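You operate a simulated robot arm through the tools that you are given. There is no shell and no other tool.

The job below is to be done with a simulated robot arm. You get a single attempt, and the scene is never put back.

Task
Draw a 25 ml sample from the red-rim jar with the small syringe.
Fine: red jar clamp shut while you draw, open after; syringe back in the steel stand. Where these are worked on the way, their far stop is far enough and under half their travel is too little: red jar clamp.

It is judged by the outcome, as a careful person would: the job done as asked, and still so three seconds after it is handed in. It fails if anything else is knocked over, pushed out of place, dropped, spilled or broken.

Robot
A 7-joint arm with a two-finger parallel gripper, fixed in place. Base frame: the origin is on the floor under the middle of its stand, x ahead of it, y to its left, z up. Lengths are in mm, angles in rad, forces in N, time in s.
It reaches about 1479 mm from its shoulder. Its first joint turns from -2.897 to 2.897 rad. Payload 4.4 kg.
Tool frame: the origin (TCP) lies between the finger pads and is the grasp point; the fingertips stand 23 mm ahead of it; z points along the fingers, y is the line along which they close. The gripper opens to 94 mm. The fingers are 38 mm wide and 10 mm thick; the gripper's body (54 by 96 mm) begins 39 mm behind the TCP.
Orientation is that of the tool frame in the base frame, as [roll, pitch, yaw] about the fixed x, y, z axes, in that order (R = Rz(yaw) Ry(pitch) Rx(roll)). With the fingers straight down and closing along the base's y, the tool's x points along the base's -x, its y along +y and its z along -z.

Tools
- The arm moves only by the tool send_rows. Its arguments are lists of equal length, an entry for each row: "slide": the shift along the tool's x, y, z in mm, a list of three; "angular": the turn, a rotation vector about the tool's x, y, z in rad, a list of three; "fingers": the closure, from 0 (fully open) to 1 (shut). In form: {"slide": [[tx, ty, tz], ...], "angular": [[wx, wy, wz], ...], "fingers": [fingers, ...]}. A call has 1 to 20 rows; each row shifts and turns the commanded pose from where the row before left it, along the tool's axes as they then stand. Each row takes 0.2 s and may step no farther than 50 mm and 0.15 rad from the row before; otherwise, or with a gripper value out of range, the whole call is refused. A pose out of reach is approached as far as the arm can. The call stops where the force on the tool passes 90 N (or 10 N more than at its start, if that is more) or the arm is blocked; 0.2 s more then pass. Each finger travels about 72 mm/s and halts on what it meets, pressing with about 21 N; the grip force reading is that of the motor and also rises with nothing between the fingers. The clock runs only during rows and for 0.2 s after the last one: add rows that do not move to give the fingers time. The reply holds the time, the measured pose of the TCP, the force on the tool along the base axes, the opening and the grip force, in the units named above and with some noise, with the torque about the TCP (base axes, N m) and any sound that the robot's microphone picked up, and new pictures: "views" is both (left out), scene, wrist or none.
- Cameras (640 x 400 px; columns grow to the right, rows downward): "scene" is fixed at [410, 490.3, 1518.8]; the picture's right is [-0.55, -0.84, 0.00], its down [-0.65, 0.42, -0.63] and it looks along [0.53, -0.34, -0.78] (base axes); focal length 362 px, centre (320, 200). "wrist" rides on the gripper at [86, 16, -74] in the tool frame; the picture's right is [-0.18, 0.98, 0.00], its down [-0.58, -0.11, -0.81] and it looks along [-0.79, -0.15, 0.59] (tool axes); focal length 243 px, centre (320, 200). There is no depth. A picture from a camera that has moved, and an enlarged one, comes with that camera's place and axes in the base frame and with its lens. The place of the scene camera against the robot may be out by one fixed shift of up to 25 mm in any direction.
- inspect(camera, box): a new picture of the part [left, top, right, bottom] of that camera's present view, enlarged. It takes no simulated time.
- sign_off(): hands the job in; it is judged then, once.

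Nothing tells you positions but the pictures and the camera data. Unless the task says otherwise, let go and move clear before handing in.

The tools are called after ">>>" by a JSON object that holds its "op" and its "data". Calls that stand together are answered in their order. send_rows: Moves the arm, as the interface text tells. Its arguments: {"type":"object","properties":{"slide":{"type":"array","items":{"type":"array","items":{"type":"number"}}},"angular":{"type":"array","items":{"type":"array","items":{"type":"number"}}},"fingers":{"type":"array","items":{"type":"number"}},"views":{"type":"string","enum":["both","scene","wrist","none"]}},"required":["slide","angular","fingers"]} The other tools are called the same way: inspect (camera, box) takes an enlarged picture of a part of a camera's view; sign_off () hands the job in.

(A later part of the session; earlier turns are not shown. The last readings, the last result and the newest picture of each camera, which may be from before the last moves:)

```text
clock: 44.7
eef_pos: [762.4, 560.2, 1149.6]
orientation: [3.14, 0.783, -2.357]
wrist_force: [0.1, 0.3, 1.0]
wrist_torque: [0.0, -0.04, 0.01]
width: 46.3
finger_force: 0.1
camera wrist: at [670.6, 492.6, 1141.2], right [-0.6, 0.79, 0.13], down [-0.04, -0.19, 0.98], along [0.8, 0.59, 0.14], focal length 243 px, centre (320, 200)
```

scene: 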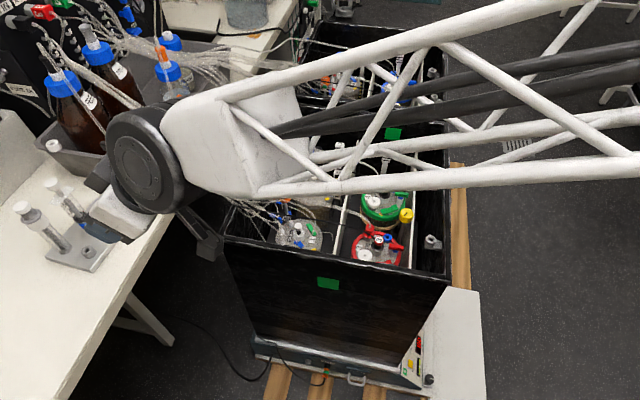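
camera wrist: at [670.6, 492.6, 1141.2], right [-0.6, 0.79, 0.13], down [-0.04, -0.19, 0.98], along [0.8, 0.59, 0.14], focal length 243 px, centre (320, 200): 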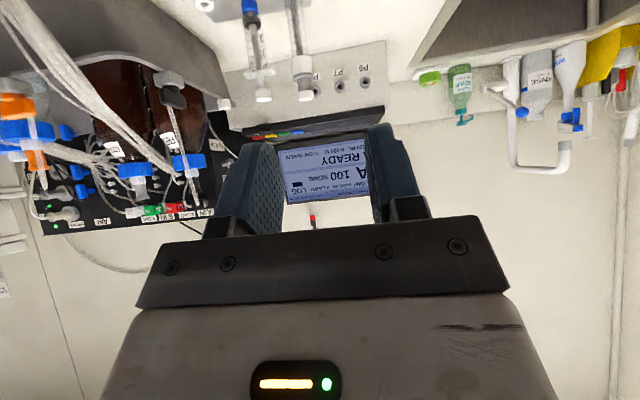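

The tilted orientation is good, and both syringes appear upside down at the top of the wrist view. I'll approach to about 90 mm in front of the small syringe and look.

>>> {"op": "send_rows", "data": {"slide": [[5.1, -18.5, 40], [5.1, -18.5, 40], [5.1, -18.5, 40], [5.1, -18.5, 40], [5.1, -18.5, 40], [0, 0, 0]], "angular": [[0, 0, 0], [0, 0, 0], [0, 0, 0], [0, 0, 0], [0, 0, 0], [0, 0, 0]], "fingers": [0.51, 0.51, 0.51, 0.51, 0.51, 0.51], "views": "both"}}

>>> {"op": "inspect", "data": {"camera": "wrist", "box": [180, 30, 480, 220]}}

>>> {"op": "inspect", "data": {"camera": "scene", "box": [0, 150, 180, 290]}}

```text
clock: 46.1
eef_pos: [913.6, 580.4, 991.8]
orientation: [3.139, 0.784, -2.356]
wrist_force: [1.0, -0.7, -0.6]
wrist_torque: [0.0, 0.01, 0.02]
width: 46.0
finger_force: 0.0
camera wrist: at [822.4, 512.8, 983.1], right [-0.6, 0.79, 0.13], down [-0.03, -0.19, 0.98], along [0.8, 0.59, 0.14], focal length 243 px, centre (320, 200)
```

scene: 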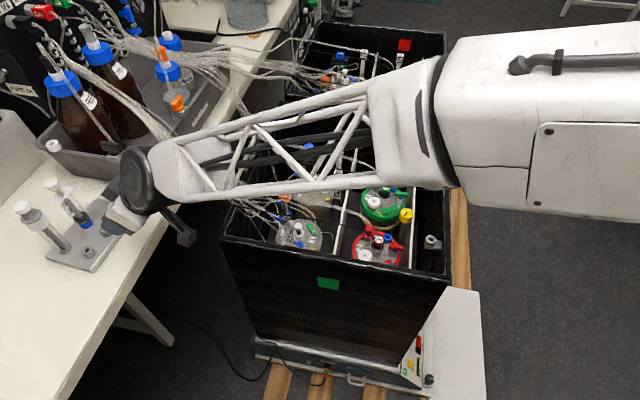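
wrist: 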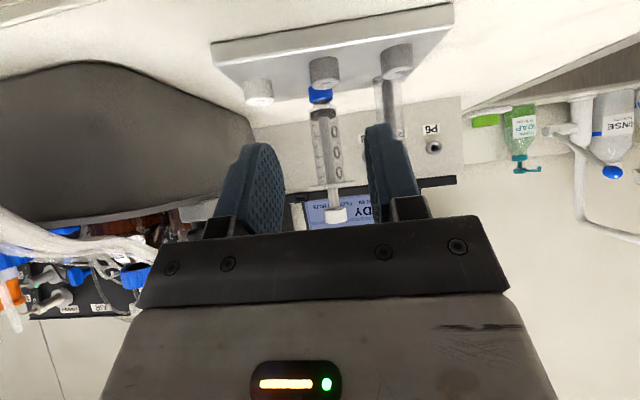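

```text
2.11 times, centred on (330, 125) of wrist
camera zoom: at [822.4, 512.8, 983.1], right [-0.6, 0.79, 0.13], down [-0.03, -0.19, 0.98], along [0.8, 0.59, 0.14], focal length 511 px, centre (299, 358)
```

zoom: 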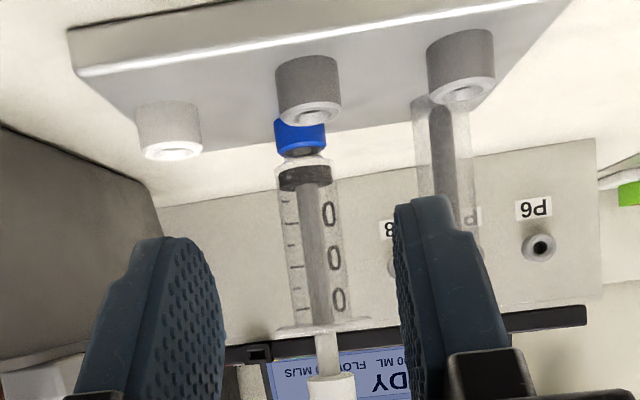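

```text
2.86 times, centred on (90, 220) of scene
camera zoom: at [410.0, 490.3, 1518.8], right [-0.55, -0.84, 0.0], down [-0.65, 0.42, -0.63], along [0.53, -0.34, -0.78], focal length 1035 px, centre (977, 143)
```

zoom: 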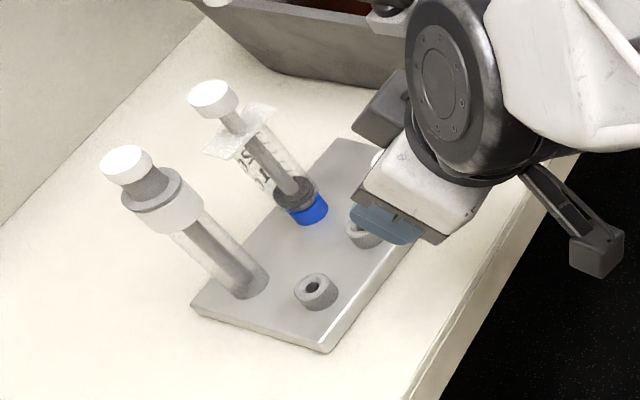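

I can now see the syringe nearly side-on, with its scale marks, black stopper, flange and knob. I'll enlarge it to measure heights and tick spacing.

>>> {"op": "inspect", "data": {"camera": "wrist", "box": [285, 75, 365, 125]}}

>>> {"op": "inspect", "data": {"camera": "wrist", "box": [285, 100, 369, 152]}}

>>> {"op": "inspect", "data": {"camera": "wrist", "box": [285, 150, 385, 230]}}

```text
8.00 times, centred on (325, 100) of wrist
camera zoom: at [822.4, 512.8, 983.1], right [-0.6, 0.79, 0.13], down [-0.03, -0.19, 0.98], along [0.8, 0.59, 0.14], focal length 1941 px, centre (280, 1000)
```

zoom: 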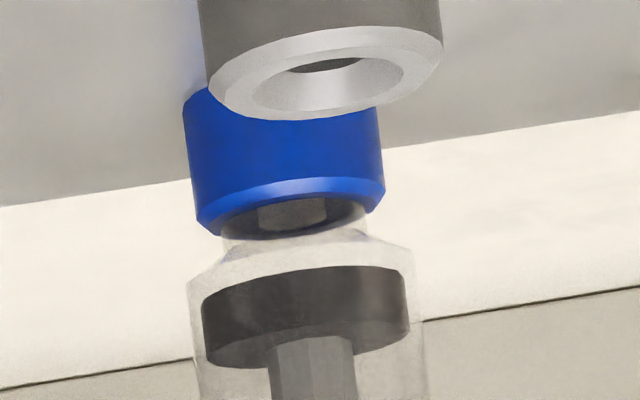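

```text
7.62 times, centred on (327, 126) of wrist
camera zoom: at [822.4, 512.8, 983.1], right [-0.6, 0.79, 0.13], down [-0.03, -0.19, 0.98], along [0.8, 0.59, 0.14], focal length 1848 px, centre (267, 764)
```

zoom: 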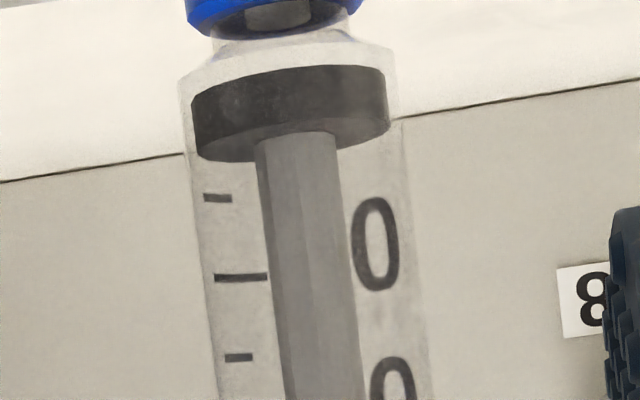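

```text
5.00 times, centred on (335, 190) of wrist
camera zoom: at [822.4, 512.8, 983.1], right [-0.6, 0.79, 0.13], down [-0.03, -0.19, 0.98], along [0.8, 0.59, 0.14], focal length 1213 px, centre (245, 250)
```

zoom: 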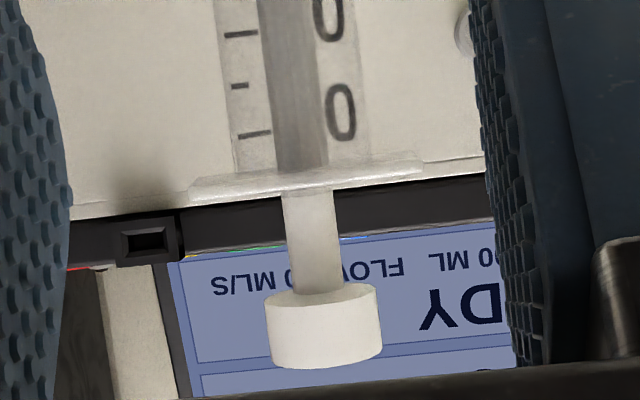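

The axis comes out at about (1002.5, 662.5), with the flange at z 1004, the knob at 1027–1039 and ticks about 9.75 mm per 5 ml, so 25 ml needs about 49 mm of pull. I'll drop to grip height, shift sideways and go most of the way forward.

>>> {"op": "send_rows", "data": {"slide": [[10.5, -5, 10.5], [-24.75, 0, 24.75], [-24.75, 0, 24.75], [0, 0, 0]], "angular": [[0, 0, 0], [0, 0, 0], [0, 0, 0], [0, 0, 0]], "fingers": [0.51, 0.51, 0.51, 0.51], "views": "both"}}

>>> {"op": "inspect", "data": {"camera": "wrist", "box": [230, 30, 430, 230]}}

>>> {"op": "inspect", "data": {"camera": "scene", "box": [20, 150, 180, 270]}}

```text
clock: 47.1
eef_pos: [970.1, 628.0, 977.0]
orientation: [-3.142, 0.786, -2.355]
wrist_force: [-0.9, 0.4, 0.1]
wrist_torque: [0.01, 0.01, -0.03]
width: 46.2
finger_force: 0.0
camera wrist: at [877.0, 559.7, 967.8], right [-0.6, 0.79, 0.13], down [-0.03, -0.19, 0.98], along [0.8, 0.59, 0.14], focal length 243 px, centre (320, 200)
```

scene: 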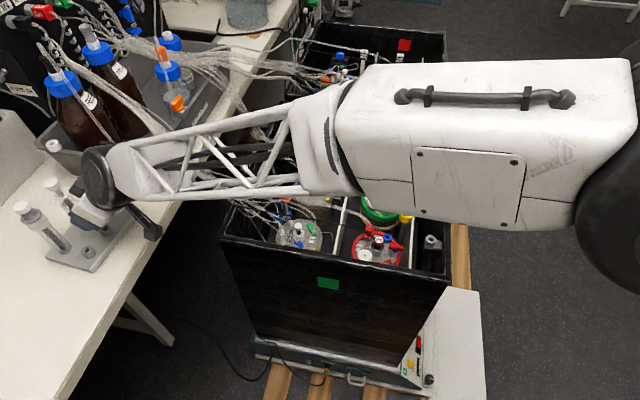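
wrist: 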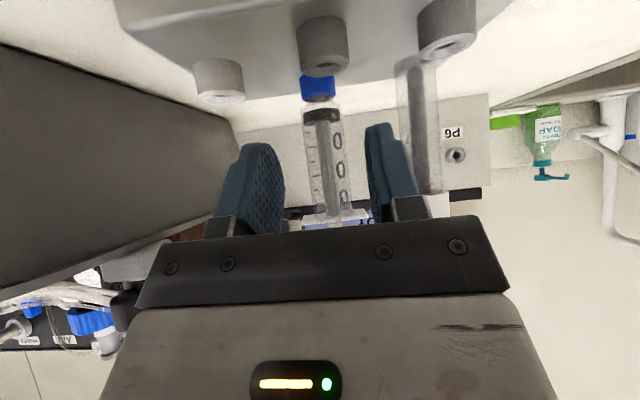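

```text
2.00 times, centred on (330, 130) of wrist
camera zoom: at [877.0, 559.7, 967.8], right [-0.6, 0.79, 0.13], down [-0.03, -0.19, 0.98], along [0.8, 0.59, 0.14], focal length 485 px, centre (300, 340)
```

zoom: 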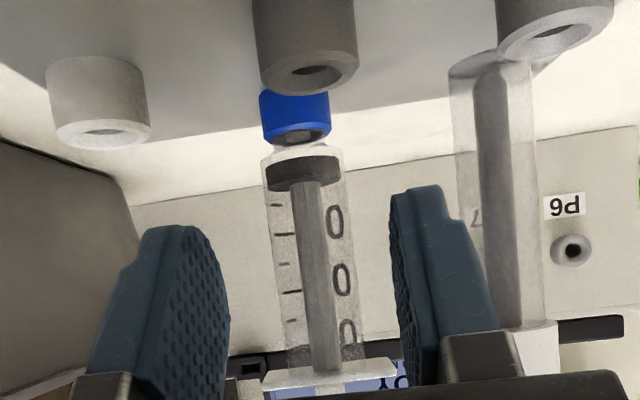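

```text
3.33 times, centred on (100, 210) of scene
camera zoom: at [410.0, 490.3, 1518.8], right [-0.55, -0.84, 0.0], down [-0.65, 0.42, -0.63], along [0.53, -0.34, -0.78], focal length 1208 px, centre (1053, 167)
```

zoom: 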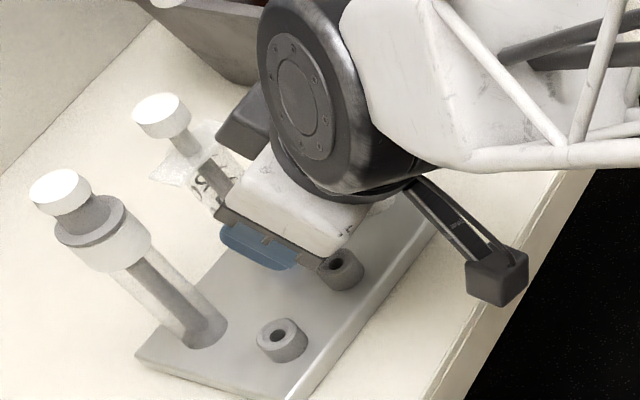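

The syringe is centred between the fingers. I'll go the last 33 mm forward and check clearance before closing.

>>> {"op": "send_rows", "data": {"slide": [[-11.7, 0.7, 11.7], [-11.7, 0.7, 11.7], [0, 0, 0]], "angular": [[0, 0, 0], [0, 0, 0], [0, 0, 0]], "fingers": [0.51, 0.51, 0.51], "views": "none"}}

>>> {"op": "inspect", "data": {"camera": "wrist", "box": [230, 20, 430, 230]}}

>>> {"op": "inspect", "data": {"camera": "scene", "box": [30, 160, 130, 240]}}

```text
clock: 47.9
eef_pos: [992.1, 654.6, 976.1]
orientation: [3.14, 0.785, -2.356]
wrist_force: [-0.4, 0.1, 0.0]
wrist_torque: [0.01, 0.01, 0.02]
width: 46.3
finger_force: 0.1
```

```text
1.90 times, centred on (330, 125) of wrist
camera zoom: at [900.4, 585.7, 966.7], right [-0.6, 0.79, 0.13], down [-0.03, -0.19, 0.98], along [0.8, 0.59, 0.14], focal length 462 px, centre (301, 343)
```

zoom: 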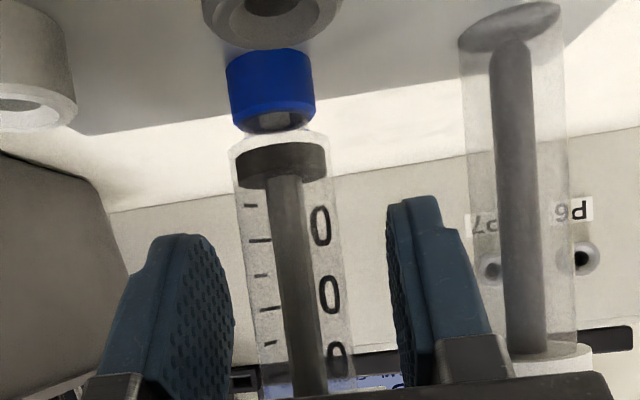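

```text
5.00 times, centred on (80, 200) of scene
camera zoom: at [410.0, 490.3, 1518.8], right [-0.55, -0.84, 0.0], down [-0.65, 0.42, -0.63], along [0.53, -0.34, -0.78], focal length 1812 px, centre (1520, 200)
```

zoom: 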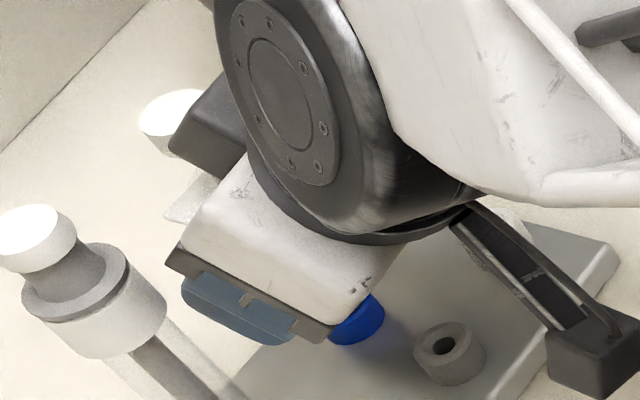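

The barrel is between the pads, about 2.5 mm off-centre. I'll centre it, then close on it.

>>> {"op": "send_rows", "data": {"slide": [[0, -2.5, 0], [0, 0, 0], [0, 0, 0], [0, 0, 0], [0, 0, 0]], "angular": [[0, 0, 0], [0, 0, 0], [0, 0, 0], [0, 0, 0], [0, 0, 0]], "fingers": [0.51, 0.6, 0.68, 0.76, 0.76], "views": "both"}}

>>> {"op": "inspect", "data": {"camera": "wrist", "box": [230, 20, 430, 230]}}

```text
clock: 49.1
eef_pos: [993.3, 652.9, 974.4]
orientation: [3.14, 0.787, -2.357]
wrist_force: [-4.8, 2.7, -0.3]
wrist_torque: [0.16, 0.15, 0.08]
width: 25.4
finger_force: 21.0
camera wrist: at [901.5, 583.9, 966.5], right [-0.6, 0.79, 0.13], down [-0.03, -0.19, 0.98], along [0.8, 0.59, 0.14], focal length 243 px, centre (320, 200)
```

scene: 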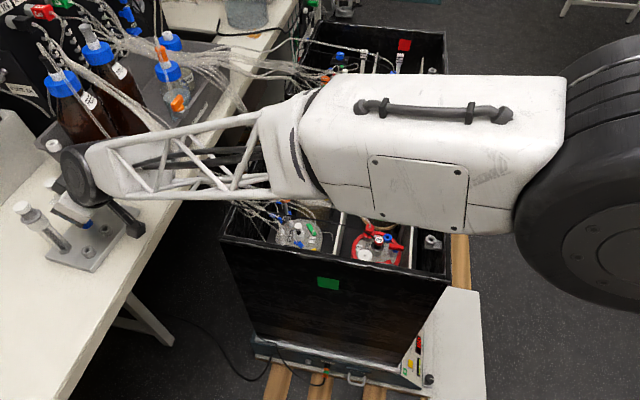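
wrist: 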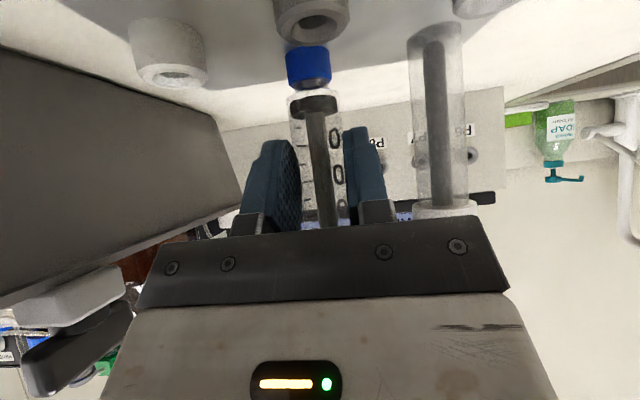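

```text
1.90 times, centred on (330, 125) of wrist
camera zoom: at [901.5, 583.9, 966.5], right [-0.6, 0.79, 0.13], down [-0.03, -0.19, 0.98], along [0.8, 0.59, 0.14], focal length 462 px, centre (301, 343)
```

zoom: 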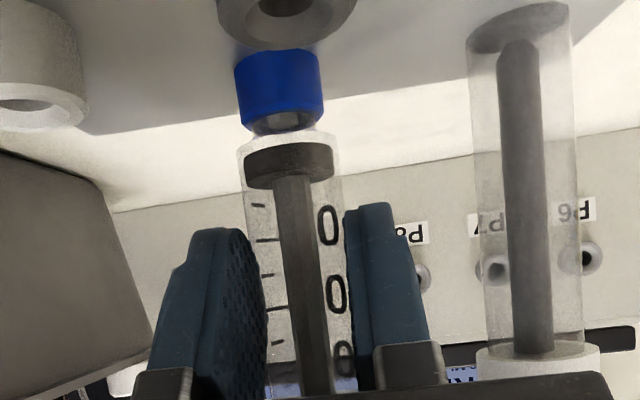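

It's gripped at a width of 25.4 mm with 21 N. I'll lift a little and check that the syringe comes free.

>>> {"op": "send_rows", "data": {"slide": [[-3.5, 0, -3.5], [-3.5, 0, -3.5], [-7, 0, -7], [-14, 0, -14], [0, 0, 0]], "angular": [[0, 0, 0], [0, 0, 0], [0, 0, 0], [0, 0, 0], [0, 0, 0]], "fingers": [0.8, 0.8, 0.8, 0.8, 0.8], "views": "both"}}

>>> {"op": "inspect", "data": {"camera": "wrist", "box": [230, 20, 430, 230]}}

>>> {"op": "inspect", "data": {"camera": "scene", "box": [20, 150, 160, 270]}}

```text
clock: 50.3
eef_pos: [991.4, 651.9, 1014.9]
orientation: [3.141, 0.786, -2.358]
wrist_force: [-0.2, 0.3, 0.1]
wrist_torque: [-0.01, 0.01, -0.02]
width: 25.3
finger_force: 21.3
camera wrist: at [900.3, 583.0, 1006.6], right [-0.6, 0.79, 0.13], down [-0.03, -0.19, 0.98], along [0.8, 0.59, 0.14], focal length 243 px, centre (320, 200)
```

scene: 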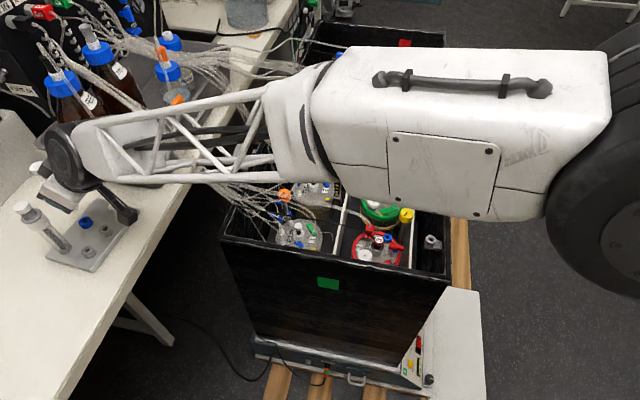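
wrist: 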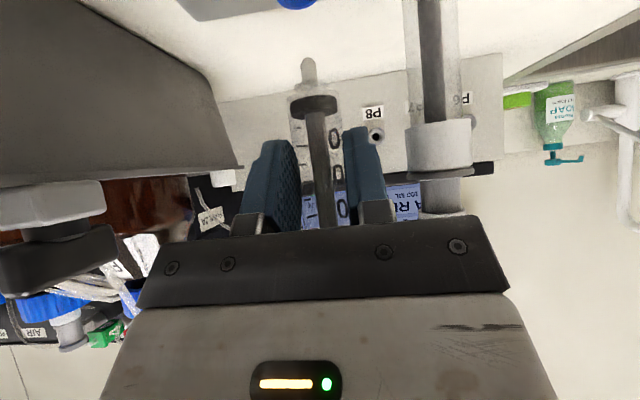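

```text
1.90 times, centred on (330, 125) of wrist
camera zoom: at [900.3, 583.0, 1006.6], right [-0.6, 0.79, 0.13], down [-0.03, -0.19, 0.98], along [0.8, 0.59, 0.14], focal length 462 px, centre (301, 343)
```

zoom: 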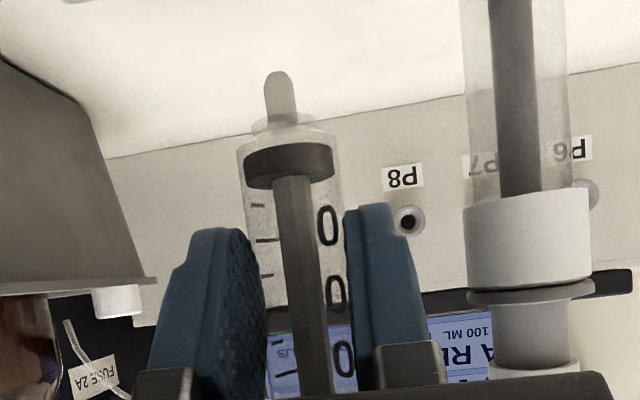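

```text
3.33 times, centred on (90, 210) of scene
camera zoom: at [410.0, 490.3, 1518.8], right [-0.55, -0.84, 0.0], down [-0.65, 0.42, -0.63], along [0.53, -0.34, -0.78], focal length 1208 px, centre (1087, 167)
```

zoom: 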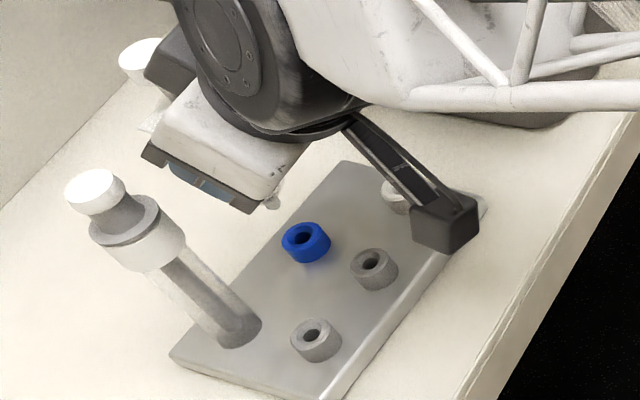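

The blue ring stayed on the stand, so it's a seat just like the jar's blue port, and the syringe's nozzle is about 13–16 mm long. I have it held vertical. Now I'll raise and carry it towards the front, turning the wrist from azimuth 45° to -65° for the jar.

>>> {"op": "send_rows", "data": {"slide": [[-24.7, 0, -24.7], [-24.7, 0, -24.7], [-24.7, 0, -24.7], [33.6, 7, -33.6], [33.6, 7, -33.6], [33.6, 7, -33.6], [33.6, 7, -33.6], [33.6, 7, -33.6], [33.6, 7, -33.6], [0, 0, 0]], "angular": [[0, 0, 0], [0, 0, 0], [0, 0, 0], [0, 0, 0], [0, 0, 0], [0, 0, 0], [0, 0, 0], [0, 0, 0], [0, 0, 0], [0, 0, 0]], "fingers": [0.8, 0.8, 0.8, 0.8, 0.8, 0.8, 0.8, 0.8, 0.8, 0.8], "views": "none"}}

>>> {"op": "send_rows", "data": {"slide": [[0, 0, 0], [0, 0, 0], [0, 0, 0], [0, 0, 0], [0, 0, 0], [0, 0, 0], [0, 0, 0], [0, 0, 0], [0, 0, 0], [0, 0, 0], [0, 0, 0], [0, 0, 0], [0, 0, 0], [0, 0, 0]], "angular": [[0.1044, 0, 0.1044], [0.1044, 0, 0.1044], [0.1044, 0, 0.1044], [0.1044, 0, 0.1044], [0.1044, 0, 0.1044], [0.1044, 0, 0.1044], [0.1044, 0, 0.1044], [0.1044, 0, 0.1044], [0.1044, 0, 0.1044], [0.1044, 0, 0.1044], [0.1044, 0, 0.1044], [0.1044, 0, 0.1044], [0.1044, 0, 0.1044], [0, 0, 0]], "fingers": [0.8, 0.8, 0.8, 0.8, 0.8, 0.8, 0.8, 0.8, 0.8, 0.8, 0.8, 0.8, 0.8, 0.8], "views": "both"}}

```text
clock: 52.5
eef_pos: [762.0, 480.0, 1121.8]
orientation: [3.141, 0.785, -2.356]
wrist_force: [0.8, 0.7, -0.9]
wrist_torque: [0.01, 0.0, -0.03]
width: 25.4
finger_force: 20.8
```

```text
clock: 55.5
eef_pos: [761.4, 479.6, 1119.2]
orientation: [3.14, 0.785, 2.006]
wrist_force: [-0.5, -0.1, -0.6]
wrist_torque: [0.0, 0.02, -0.03]
width: 25.7
finger_force: 21.0
camera wrist: at [728.1, 590.6, 1111.5], right [0.95, 0.3, 0.13], down [-0.17, 0.1, 0.98], along [0.28, -0.95, 0.14], focal length 243 px, centre (320, 200)
```

scene: 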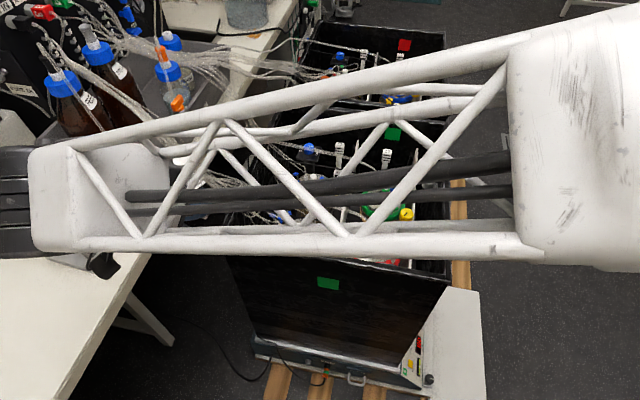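
wrist: 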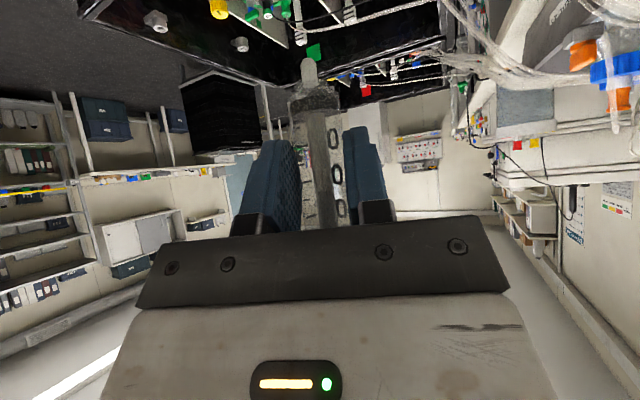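

The wrist turned as planned and the syringe is still held vertical. Next I'll carry it high over the red jar's port.

>>> {"op": "send_rows", "data": {"slide": [[-26.3, -21.8, 26.3], [-26.3, -21.8, 26.3], [-26.3, -21.8, 26.3], [-26.3, -21.8, 26.3], [-26.3, -21.8, 26.3], [-26.3, -21.8, 26.3], [-26.3, -21.8, 26.3], [-26.3, -21.8, 26.3], [-26.3, -21.8, 26.3], [0, 0, 0]], "angular": [[0, 0, 0], [0, 0, 0], [0, 0, 0], [0, 0, 0], [0, 0, 0], [0, 0, 0], [0, 0, 0], [0, 0, 0], [0, 0, 0], [0, 0, 0]], "fingers": [0.8, 0.8, 0.8, 0.8, 0.8, 0.8, 0.8, 0.8, 0.8, 0.8], "views": "both"}}

>>> {"op": "inspect", "data": {"camera": "scene", "box": [300, 80, 500, 280]}}

>>> {"op": "inspect", "data": {"camera": "wrist", "box": [220, 0, 420, 220]}}

```text
clock: 57.7
eef_pos: [725.5, 91.2, 1118.7]
orientation: [-3.141, 0.786, 2.009]
wrist_force: [-0.4, -0.8, 0.1]
wrist_torque: [-0.01, -0.03, -0.01]
width: 25.4
finger_force: 20.7
camera wrist: at [692.2, 201.3, 1110.6], right [0.95, 0.3, 0.13], down [-0.17, 0.1, 0.98], along [0.28, -0.95, 0.14], focal length 243 px, centre (320, 200)
```

scene: 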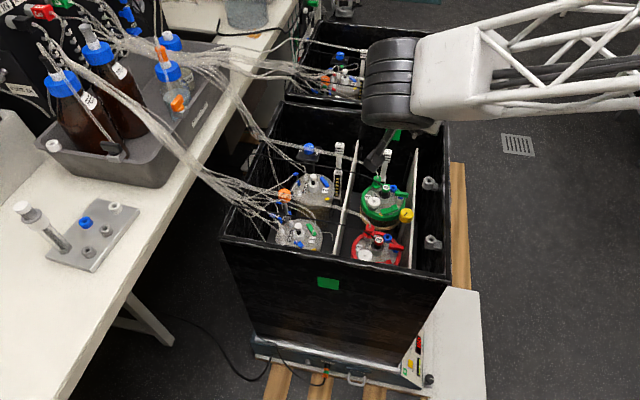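
wrist: 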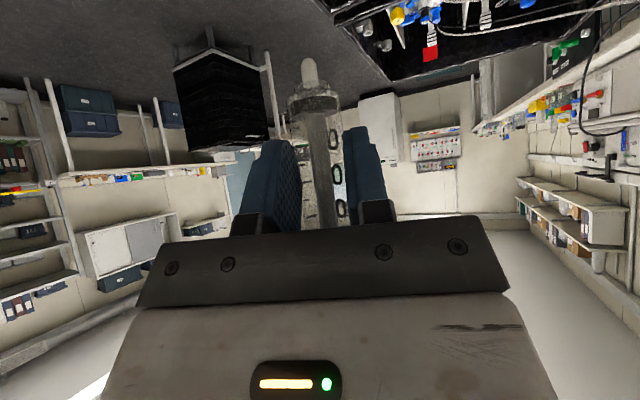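

```text
2.00 times, centred on (400, 180) of scene
camera zoom: at [410.0, 490.3, 1518.8], right [-0.55, -0.84, 0.0], down [-0.65, 0.42, -0.63], along [0.53, -0.34, -0.78], focal length 725 px, centre (160, 240)
```

zoom: 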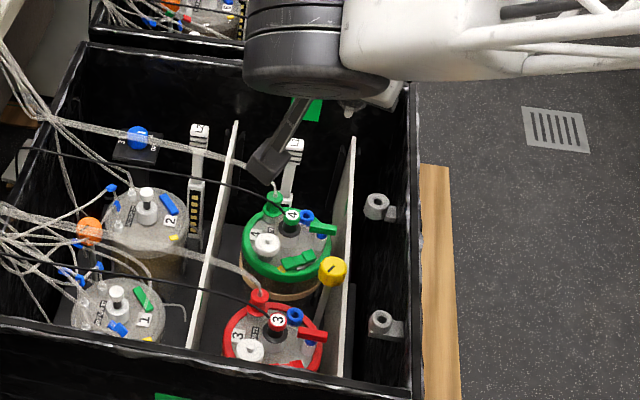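

```text
1.82 times, centred on (320, 110) of wrist
camera zoom: at [692.2, 201.3, 1110.6], right [0.95, 0.3, 0.13], down [-0.17, 0.1, 0.98], along [0.28, -0.95, 0.14], focal length 441 px, centre (320, 364)
```

zoom: 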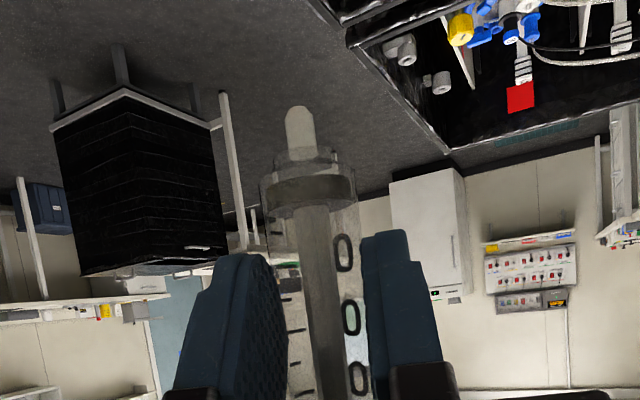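

The syringe is above the port and still seated in the grip as before. I'll descend to just above rim height first and check the alignment.

>>> {"op": "send_rows", "data": {"slide": [[1.4, 0, -1.4], [31.8, 0, 31.8], [31.8, 0, 31.8], [31.8, 0, 31.8], [31.8, 0, 31.8], [31.8, 0, 31.8], [0, 0, 0]], "angular": [[0, 0, 0], [0, 0, 0], [0, 0, 0], [0, 0, 0], [0, 0, 0], [0, 0, 0], [0, 0, 0]], "fingers": [0.8, 0.8, 0.8, 0.8, 0.8, 0.8, 0.8], "views": "both"}}

>>> {"op": "inspect", "data": {"camera": "scene", "box": [330, 150, 450, 280]}}

>>> {"op": "inspect", "data": {"camera": "wrist", "box": [200, 0, 440, 180]}}

```text
clock: 59.3
eef_pos: [724.4, 95.3, 895.2]
orientation: [3.141, 0.786, 2.009]
wrist_force: [-0.2, -0.3, -0.3]
wrist_torque: [0.01, 0.02, 0.03]
width: 25.4
finger_force: 20.9
camera wrist: at [691.4, 206.3, 886.3], right [0.95, 0.3, 0.13], down [-0.17, 0.1, 0.98], along [0.28, -0.95, 0.14], focal length 243 px, centre (320, 200)
```

scene: 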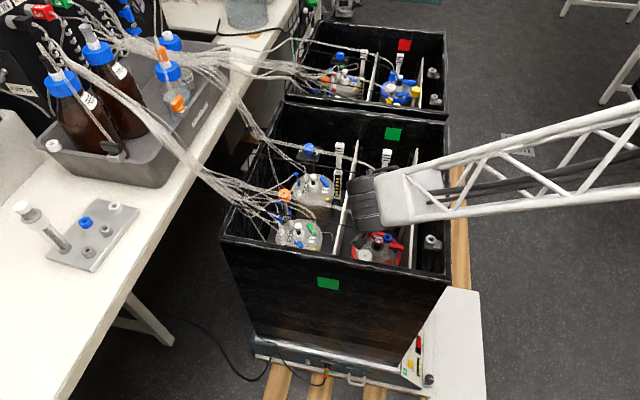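
wrist: 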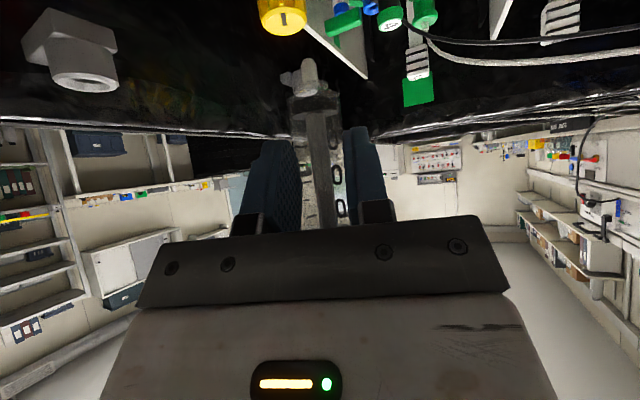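

```text
3.08 times, centred on (390, 215) of scene
camera zoom: at [410.0, 490.3, 1518.8], right [-0.55, -0.84, 0.0], down [-0.65, 0.42, -0.63], along [0.53, -0.34, -0.78], focal length 1115 px, centre (105, 154)
```

zoom: 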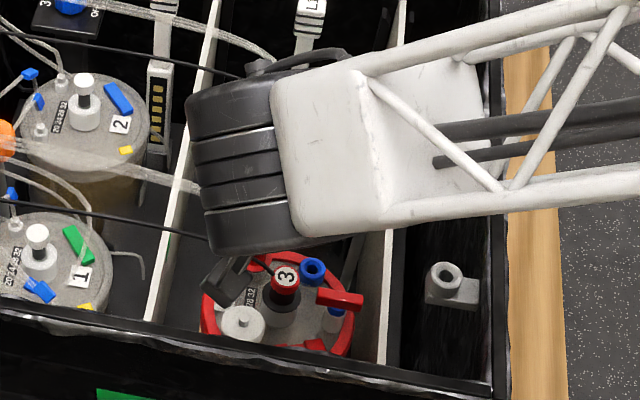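

```text
2.22 times, centred on (320, 90) of wrist
camera zoom: at [691.4, 206.3, 886.3], right [0.95, 0.3, 0.13], down [-0.17, 0.1, 0.98], along [0.28, -0.95, 0.14], focal length 539 px, centre (320, 444)
```

zoom: 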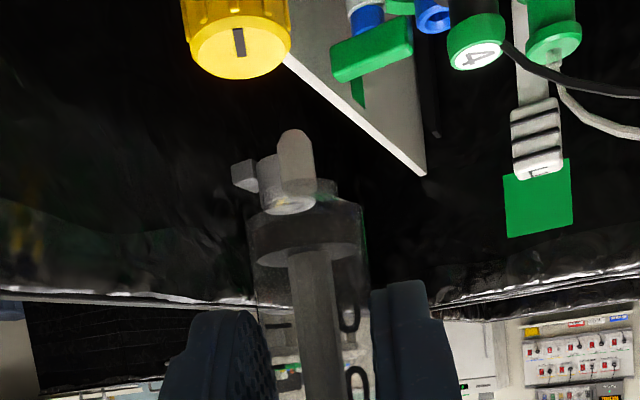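

The arm hides the syringe from the scene camera here, so I'll rely on measured geometry. I'll take a few still readings to average out pose noise before going lower.

>>> {"op": "send_rows", "data": {"slide": [[0, 0, 0]], "angular": [[0, 0, 0]], "fingers": [0.8], "views": "none"}}

>>> {"op": "send_rows", "data": {"slide": [[0, 0, 0]], "angular": [[0, 0, 0]], "fingers": [0.8], "views": "none"}}

>>> {"op": "send_rows", "data": {"slide": [[0, 0, 0]], "angular": [[0, 0, 0]], "fingers": [0.8], "views": "none"}}

```text
clock: 59.7
eef_pos: [725.3, 95.2, 895.1]
orientation: [3.141, 0.786, 2.009]
wrist_force: [0.2, 0.0, -0.2]
wrist_torque: [0.01, 0.0, -0.01]
width: 25.1
finger_force: 20.8
```

```text
clock: 60.1
eef_pos: [725.0, 94.9, 895.5]
orientation: [3.141, 0.787, 2.011]
wrist_force: [-0.2, -0.5, -1.0]
wrist_torque: [0.05, 0.0, -0.01]
width: 25.4
finger_force: 20.8
```

```text
clock: 60.5
eef_pos: [723.9, 94.6, 896.5]
orientation: [3.14, 0.784, 2.01]
wrist_force: [-0.6, -0.1, -0.4]
wrist_torque: [0.01, 0.0, -0.02]
width: 25.4
finger_force: 20.7
```

Averaged, the syringe axis is about (730.8, 82.0) against the port at (730.2, 81.0). I'll correct by about 1 mm and go down until the nozzle is just above the port.

>>> {"op": "send_rows", "data": {"slide": [[-0.5, -1, 0.5], [23.3, 0, 23.3], [23.3, 0, 23.3], [14, 0, 14], [7, 0, 7], [0, 0, 0]], "angular": [[0, 0, 0], [0, 0, 0], [0, 0, 0], [0, 0, 0], [0, 0, 0], [0, 0, 0]], "fingers": [0.8, 0.8, 0.8, 0.8, 0.8, 0.8], "views": "both"}}

>>> {"op": "inspect", "data": {"camera": "scene", "box": [340, 190, 440, 280]}}

>>> {"op": "inspect", "data": {"camera": "wrist", "box": [220, 0, 420, 180]}}

```text
clock: 61.9
eef_pos: [724.5, 91.7, 799.0]
orientation: [-3.141, 0.787, 2.01]
wrist_force: [-0.3, -0.2, -0.2]
wrist_torque: [0.0, -0.02, -0.05]
width: 25.4
finger_force: 20.9
camera wrist: at [691.0, 203.1, 790.3], right [0.95, 0.3, 0.13], down [-0.17, 0.1, 0.98], along [0.28, -0.95, 0.14], focal length 243 px, centre (320, 200)
```

scene: 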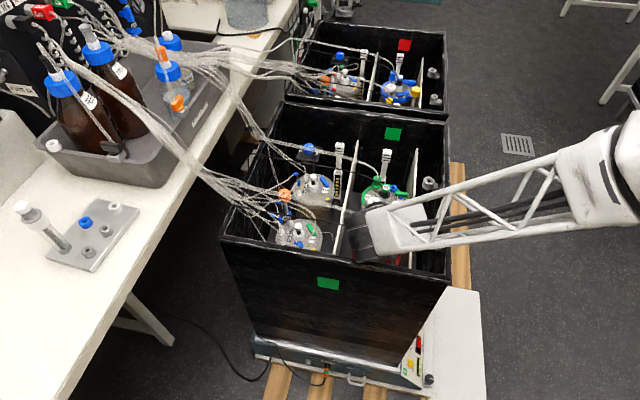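
wrist: 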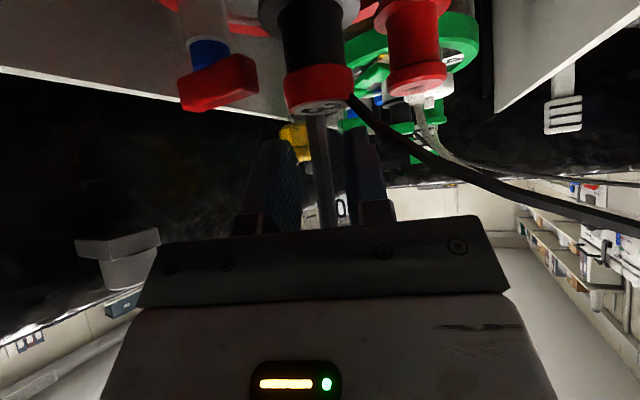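

```text
4.44 times, centred on (390, 235) of scene
camera zoom: at [410.0, 490.3, 1518.8], right [-0.55, -0.84, 0.0], down [-0.65, 0.42, -0.63], along [0.53, -0.34, -0.78], focal length 1611 px, centre (9, 44)
```

zoom: 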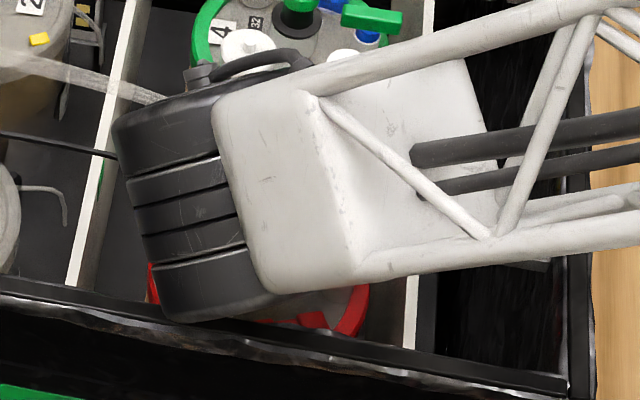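

```text
2.22 times, centred on (320, 90) of wrist
camera zoom: at [691.0, 203.1, 790.3], right [0.95, 0.3, 0.13], down [-0.17, 0.1, 0.98], along [0.28, -0.95, 0.14], focal length 539 px, centre (320, 444)
```

zoom: 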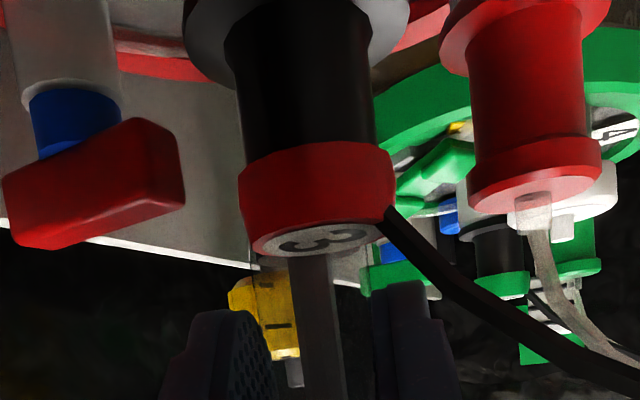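

The wrist view shows only the probe and the underside of the lid fittings, so the port is hidden. The last reading differs by a couple of mm, so I'll take still readings again before inserting.

>>> {"op": "send_rows", "data": {"slide": [[0, 0, 0]], "angular": [[0, 0, 0]], "fingers": [0.8], "views": "none"}}

>>> {"op": "send_rows", "data": {"slide": [[0, 0, 0]], "angular": [[0, 0, 0]], "fingers": [0.8], "views": "none"}}

>>> {"op": "send_rows", "data": {"slide": [[0, 0, 0]], "angular": [[0, 0, 0]], "fingers": [0.8], "views": "none"}}

>>> {"op": "inspect", "data": {"camera": "wrist", "box": [270, 60, 370, 140]}}

```text
clock: 62.3
eef_pos: [724.8, 91.3, 799.4]
orientation: [-3.141, 0.786, 2.008]
wrist_force: [0.1, 0.6, -1.2]
wrist_torque: [0.0, -0.02, 0.0]
width: 25.3
finger_force: 20.6
```

```text
clock: 62.7
eef_pos: [724.2, 91.7, 798.6]
orientation: [3.14, 0.783, 2.008]
wrist_force: [-1.7, 0.2, -0.3]
wrist_torque: [-0.01, 0.0, -0.02]
width: 25.4
finger_force: 20.9
```

```text
clock: 63.1
eef_pos: [724.8, 91.8, 799.3]
orientation: [3.141, 0.785, 2.009]
wrist_force: [0.4, 0.2, -0.2]
wrist_torque: [0.03, -0.02, 0.0]
width: 25.0
finger_force: 21.0
```

```text
5.00 times, centred on (320, 100) of wrist
camera zoom: at [691.1, 203.1, 790.4], right [0.95, 0.3, 0.13], down [-0.17, 0.1, 0.98], along [0.28, -0.95, 0.14], focal length 1213 px, centre (320, 700)
```

zoom: 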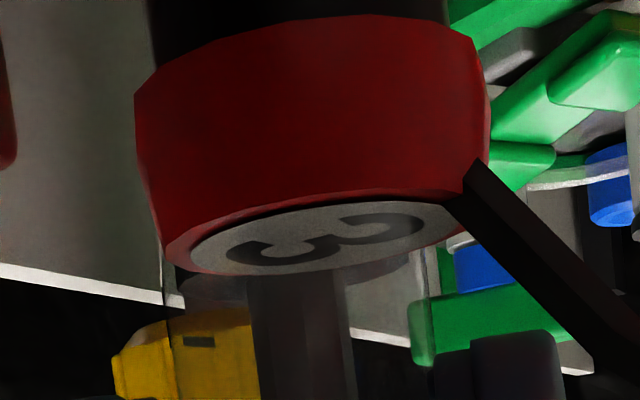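

Averaged, the TCP is at (724.6, 91.6) and I want (724.1, 94.0) for the nozzle to sit over the port. I'll nudge it back 2.4 mm and re-measure.

>>> {"op": "send_rows", "data": {"slide": [[1.7, 0.6, -1.7], [0, 0, 0]], "angular": [[0, 0, 0], [0, 0, 0]], "fingers": [0.8, 0.8], "views": "none"}}

>>> {"op": "send_rows", "data": {"slide": [[0, 0, 0]], "angular": [[0, 0, 0]], "fingers": [0.8], "views": "none"}}

>>> {"op": "send_rows", "data": {"slide": [[0, 0, 0]], "angular": [[0, 0, 0]], "fingers": [0.8], "views": "none"}}

```text
clock: 63.7
eef_pos: [724.8, 94.2, 799.1]
orientation: [3.141, 0.785, 2.009]
wrist_force: [0.9, -0.7, 0.4]
wrist_torque: [0.01, -0.02, 0.02]
width: 25.2
finger_force: 21.0
```

```text
clock: 64.1
eef_pos: [725.0, 94.3, 799.6]
orientation: [-3.141, 0.784, 2.009]
wrist_force: [0.4, -0.8, -0.1]
wrist_torque: [0.01, -0.01, 0.01]
width: 25.2
finger_force: 21.1
```

```text
clock: 64.5
eef_pos: [725.1, 94.8, 799.4]
orientation: [3.141, 0.786, 2.01]
wrist_force: [-0.4, 0.0, -1.5]
wrist_torque: [0.03, 0.0, 0.0]
width: 25.5
finger_force: 21.0
```

Now the average is (725.0, 94.4), within 1 mm of target. I'll shift 1 mm sideways and lower in small steps into the port, watching the force.

>>> {"op": "send_rows", "data": {"slide": [[0, -1, 0], [2.8, 0, 2.8], [2.8, 0, 2.8], [2.1, 0, 2.1], [0, 0, 0]], "angular": [[0, 0, 0], [0, 0, 0], [0, 0, 0], [0, 0, 0], [0, 0, 0]], "fingers": [0.8, 0.8, 0.8, 0.8, 0.8], "views": "wrist"}}

>>> {"op": "inspect", "data": {"camera": "scene", "box": [340, 190, 440, 280]}}

```text
clock: 65.7
eef_pos: [723.7, 95.4, 789.1]
orientation: [3.141, 0.786, 2.008]
wrist_force: [1.5, -8.2, 9.6]
wrist_torque: [-0.56, -0.12, -0.04]
width: 25.2
finger_force: 21.3
camera wrist: at [689.5, 205.8, 780.5], right [0.95, 0.3, 0.13], down [-0.17, 0.1, 0.98], along [0.28, -0.95, 0.14], focal length 243 px, centre (320, 200)
```

wrist: 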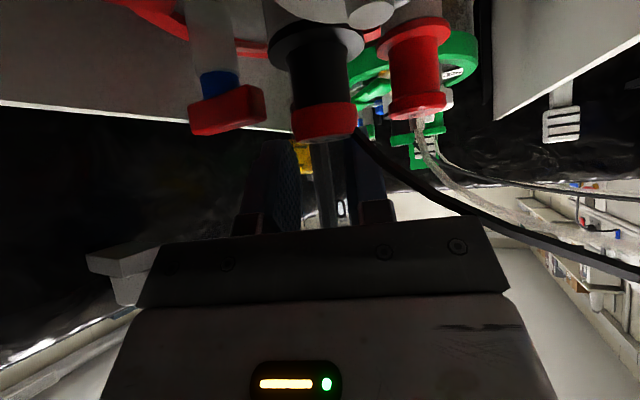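

```text
4.44 times, centred on (390, 235) of scene
camera zoom: at [410.0, 490.3, 1518.8], right [-0.55, -0.84, 0.0], down [-0.65, 0.42, -0.63], along [0.53, -0.34, -0.78], focal length 1611 px, centre (9, 44)
```

zoom: 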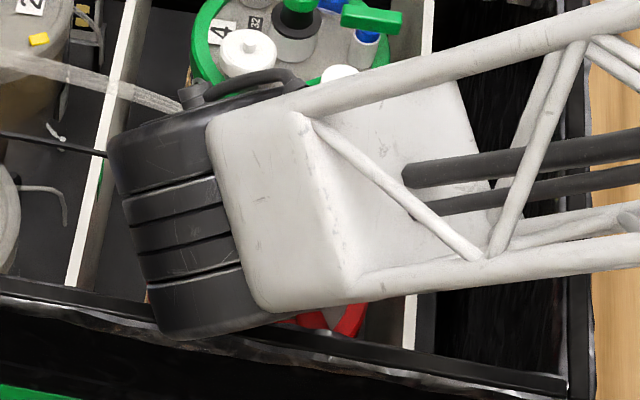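

About 8 N sideways along -y and 10 N up means the nozzle is on the +y side of the port's chamfer. I'll move 2 mm towards -y and continue down gently.

>>> {"op": "send_rows", "data": {"slide": [[-1.4, -0.6, 1.4], [0, 0, 0]], "angular": [[0, 0, 0], [0, 0, 0]], "fingers": [0.8, 0.8], "views": "none"}}

>>> {"op": "send_rows", "data": {"slide": [[1.4, 0, 1.4], [0, 0, 0]], "angular": [[0, 0, 0], [0, 0, 0]], "fingers": [0.8, 0.8], "views": "none"}}

```text
clock: 66.3
eef_pos: [722.9, 92.7, 790.4]
orientation: [-3.141, 0.785, 2.011]
wrist_force: [0.8, -0.6, 0.6]
wrist_torque: [0.02, -0.06, 0.05]
width: 25.5
finger_force: 20.2
```

```text
clock: 66.9
eef_pos: [722.5, 94.0, 786.8]
orientation: [-3.14, 0.787, 2.01]
wrist_force: [1.5, -3.2, 0.1]
wrist_torque: [-0.19, -0.06, -0.03]
width: 25.5
finger_force: 20.9
```

The vertical force is gone, so the nozzle is entering the hole with only a light side contact. I'll shift another 1 mm and go on down.

>>> {"op": "send_rows", "data": {"slide": [[-0.8, 0, 0.8], [2.1, 0, 2.1], [0, 0, 0]], "angular": [[0, 0, 0], [0, 0, 0], [0, 0, 0]], "fingers": [0.8, 0.8, 0.8], "views": "none"}}

>>> {"op": "send_rows", "data": {"slide": [[2.1, 0, 2.1], [0, 0, 0]], "angular": [[0, 0, 0], [0, 0, 0]], "fingers": [0.8, 0.8], "views": "both"}}

```text
clock: 67.7
eef_pos: [724.2, 93.3, 785.2]
orientation: [3.141, 0.784, 2.009]
wrist_force: [-0.1, 0.4, 0.3]
wrist_torque: [0.0, -0.04, 0.02]
width: 25.3
finger_force: 20.9
```

```text
clock: 68.3
eef_pos: [724.7, 91.7, 780.9]
orientation: [-3.141, 0.786, 2.009]
wrist_force: [2.6, -3.5, -2.2]
wrist_torque: [-0.36, -0.24, -0.06]
width: 25.3
finger_force: 21.2
camera wrist: at [690.1, 203.5, 772.2], right [0.95, 0.3, 0.13], down [-0.17, 0.1, 0.98], along [0.28, -0.95, 0.14], focal length 243 px, centre (320, 200)
```

scene: 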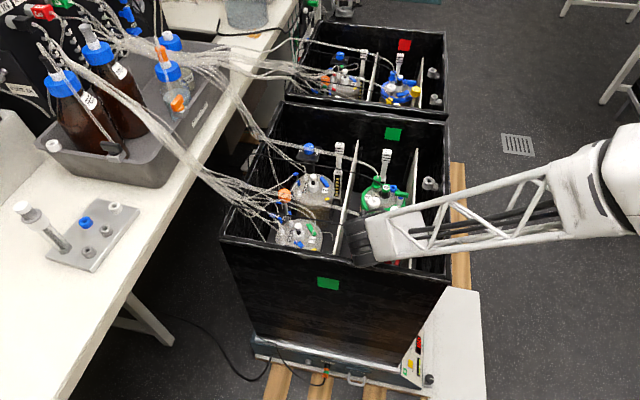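
wrist: 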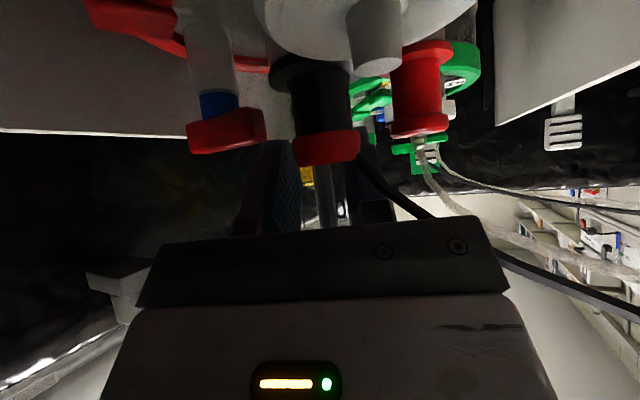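

It's at z 781 with the nozzle about 11 mm in and only light forces. I'll go down in 1 mm steps until it seats.

>>> {"op": "send_rows", "data": {"slide": [[0.7, 0, 0.7], [0.7, 0, 0.7], [0, 0, 0]], "angular": [[0, 0, 0], [0, 0, 0], [0, 0, 0]], "fingers": [0.8, 0.8, 0.8], "views": "none"}}

>>> {"op": "send_rows", "data": {"slide": [[0, 0, 0]], "angular": [[0, 0, 0]], "fingers": [0.8], "views": "none"}}

```text
clock: 69.1
eef_pos: [724.8, 93.2, 780.1]
orientation: [3.14, 0.784, 2.009]
wrist_force: [-3.5, 0.1, 22.4]
wrist_torque: [-0.44, -0.08, -0.02]
width: 25.8
finger_force: 21.1
```

```text
clock: 69.5
eef_pos: [723.9, 91.8, 778.8]
orientation: [3.14, 0.786, 2.01]
wrist_force: [0.3, 1.8, 23.6]
wrist_torque: [-0.37, -0.14, 0.04]
width: 25.2
finger_force: 21.2
```

There's 23 N up at the expected height, so the syringe is seated. I'll relieve the pressure a touch and open the fingers enough to clear the flange.

>>> {"op": "send_rows", "data": {"slide": [[-0.7, 0, -0.7], [0, 0, 0], [0, 0, 0], [0, 0, 0], [0, 0, 0]], "angular": [[0, 0, 0], [0, 0, 0], [0, 0, 0], [0, 0, 0], [0, 0, 0]], "fingers": [0.8, 0.68, 0.6, 0.52, 0.47], "views": "both"}}

>>> {"op": "inspect", "data": {"camera": "wrist", "box": [230, 80, 430, 240]}}

>>> {"op": "inspect", "data": {"camera": "scene", "box": [340, 180, 460, 280]}}

```text
clock: 70.7
eef_pos: [722.9, 91.6, 780.2]
orientation: [-3.141, 0.785, 2.011]
wrist_force: [-2.4, -1.4, 1.0]
wrist_torque: [0.05, 0.07, 0.1]
width: 48.7
finger_force: 0.1
camera wrist: at [689.6, 203.3, 771.1], right [0.95, 0.3, 0.13], down [-0.17, 0.1, 0.98], along [0.28, -0.95, 0.14], focal length 243 px, centre (320, 200)
```

scene: 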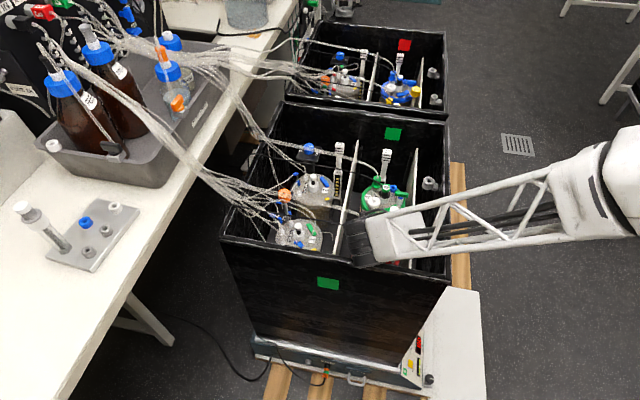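
wrist: 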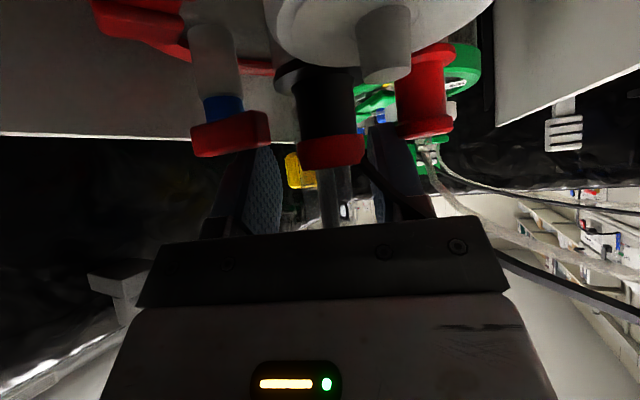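

```text
2.50 times, centred on (330, 160) of wrist
camera zoom: at [689.6, 203.3, 771.1], right [0.95, 0.3, 0.13], down [-0.17, 0.1, 0.98], along [0.28, -0.95, 0.14], focal length 606 px, centre (295, 300)
```

zoom: 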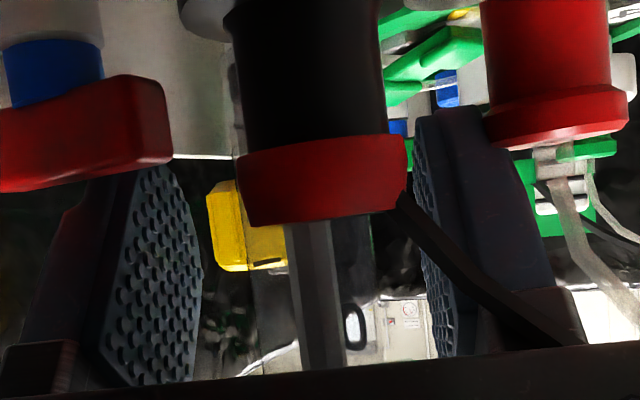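

```text
4.00 times, centred on (400, 230) of scene
camera zoom: at [410.0, 490.3, 1518.8], right [-0.55, -0.84, 0.0], down [-0.65, 0.42, -0.63], along [0.53, -0.34, -0.78], focal length 1450 px, centre (0, 80)
```

zoom: 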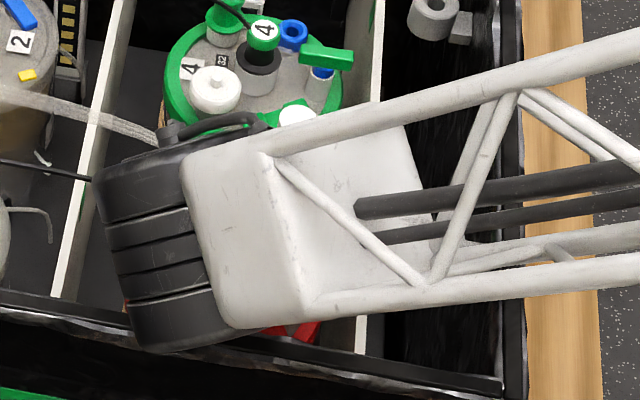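

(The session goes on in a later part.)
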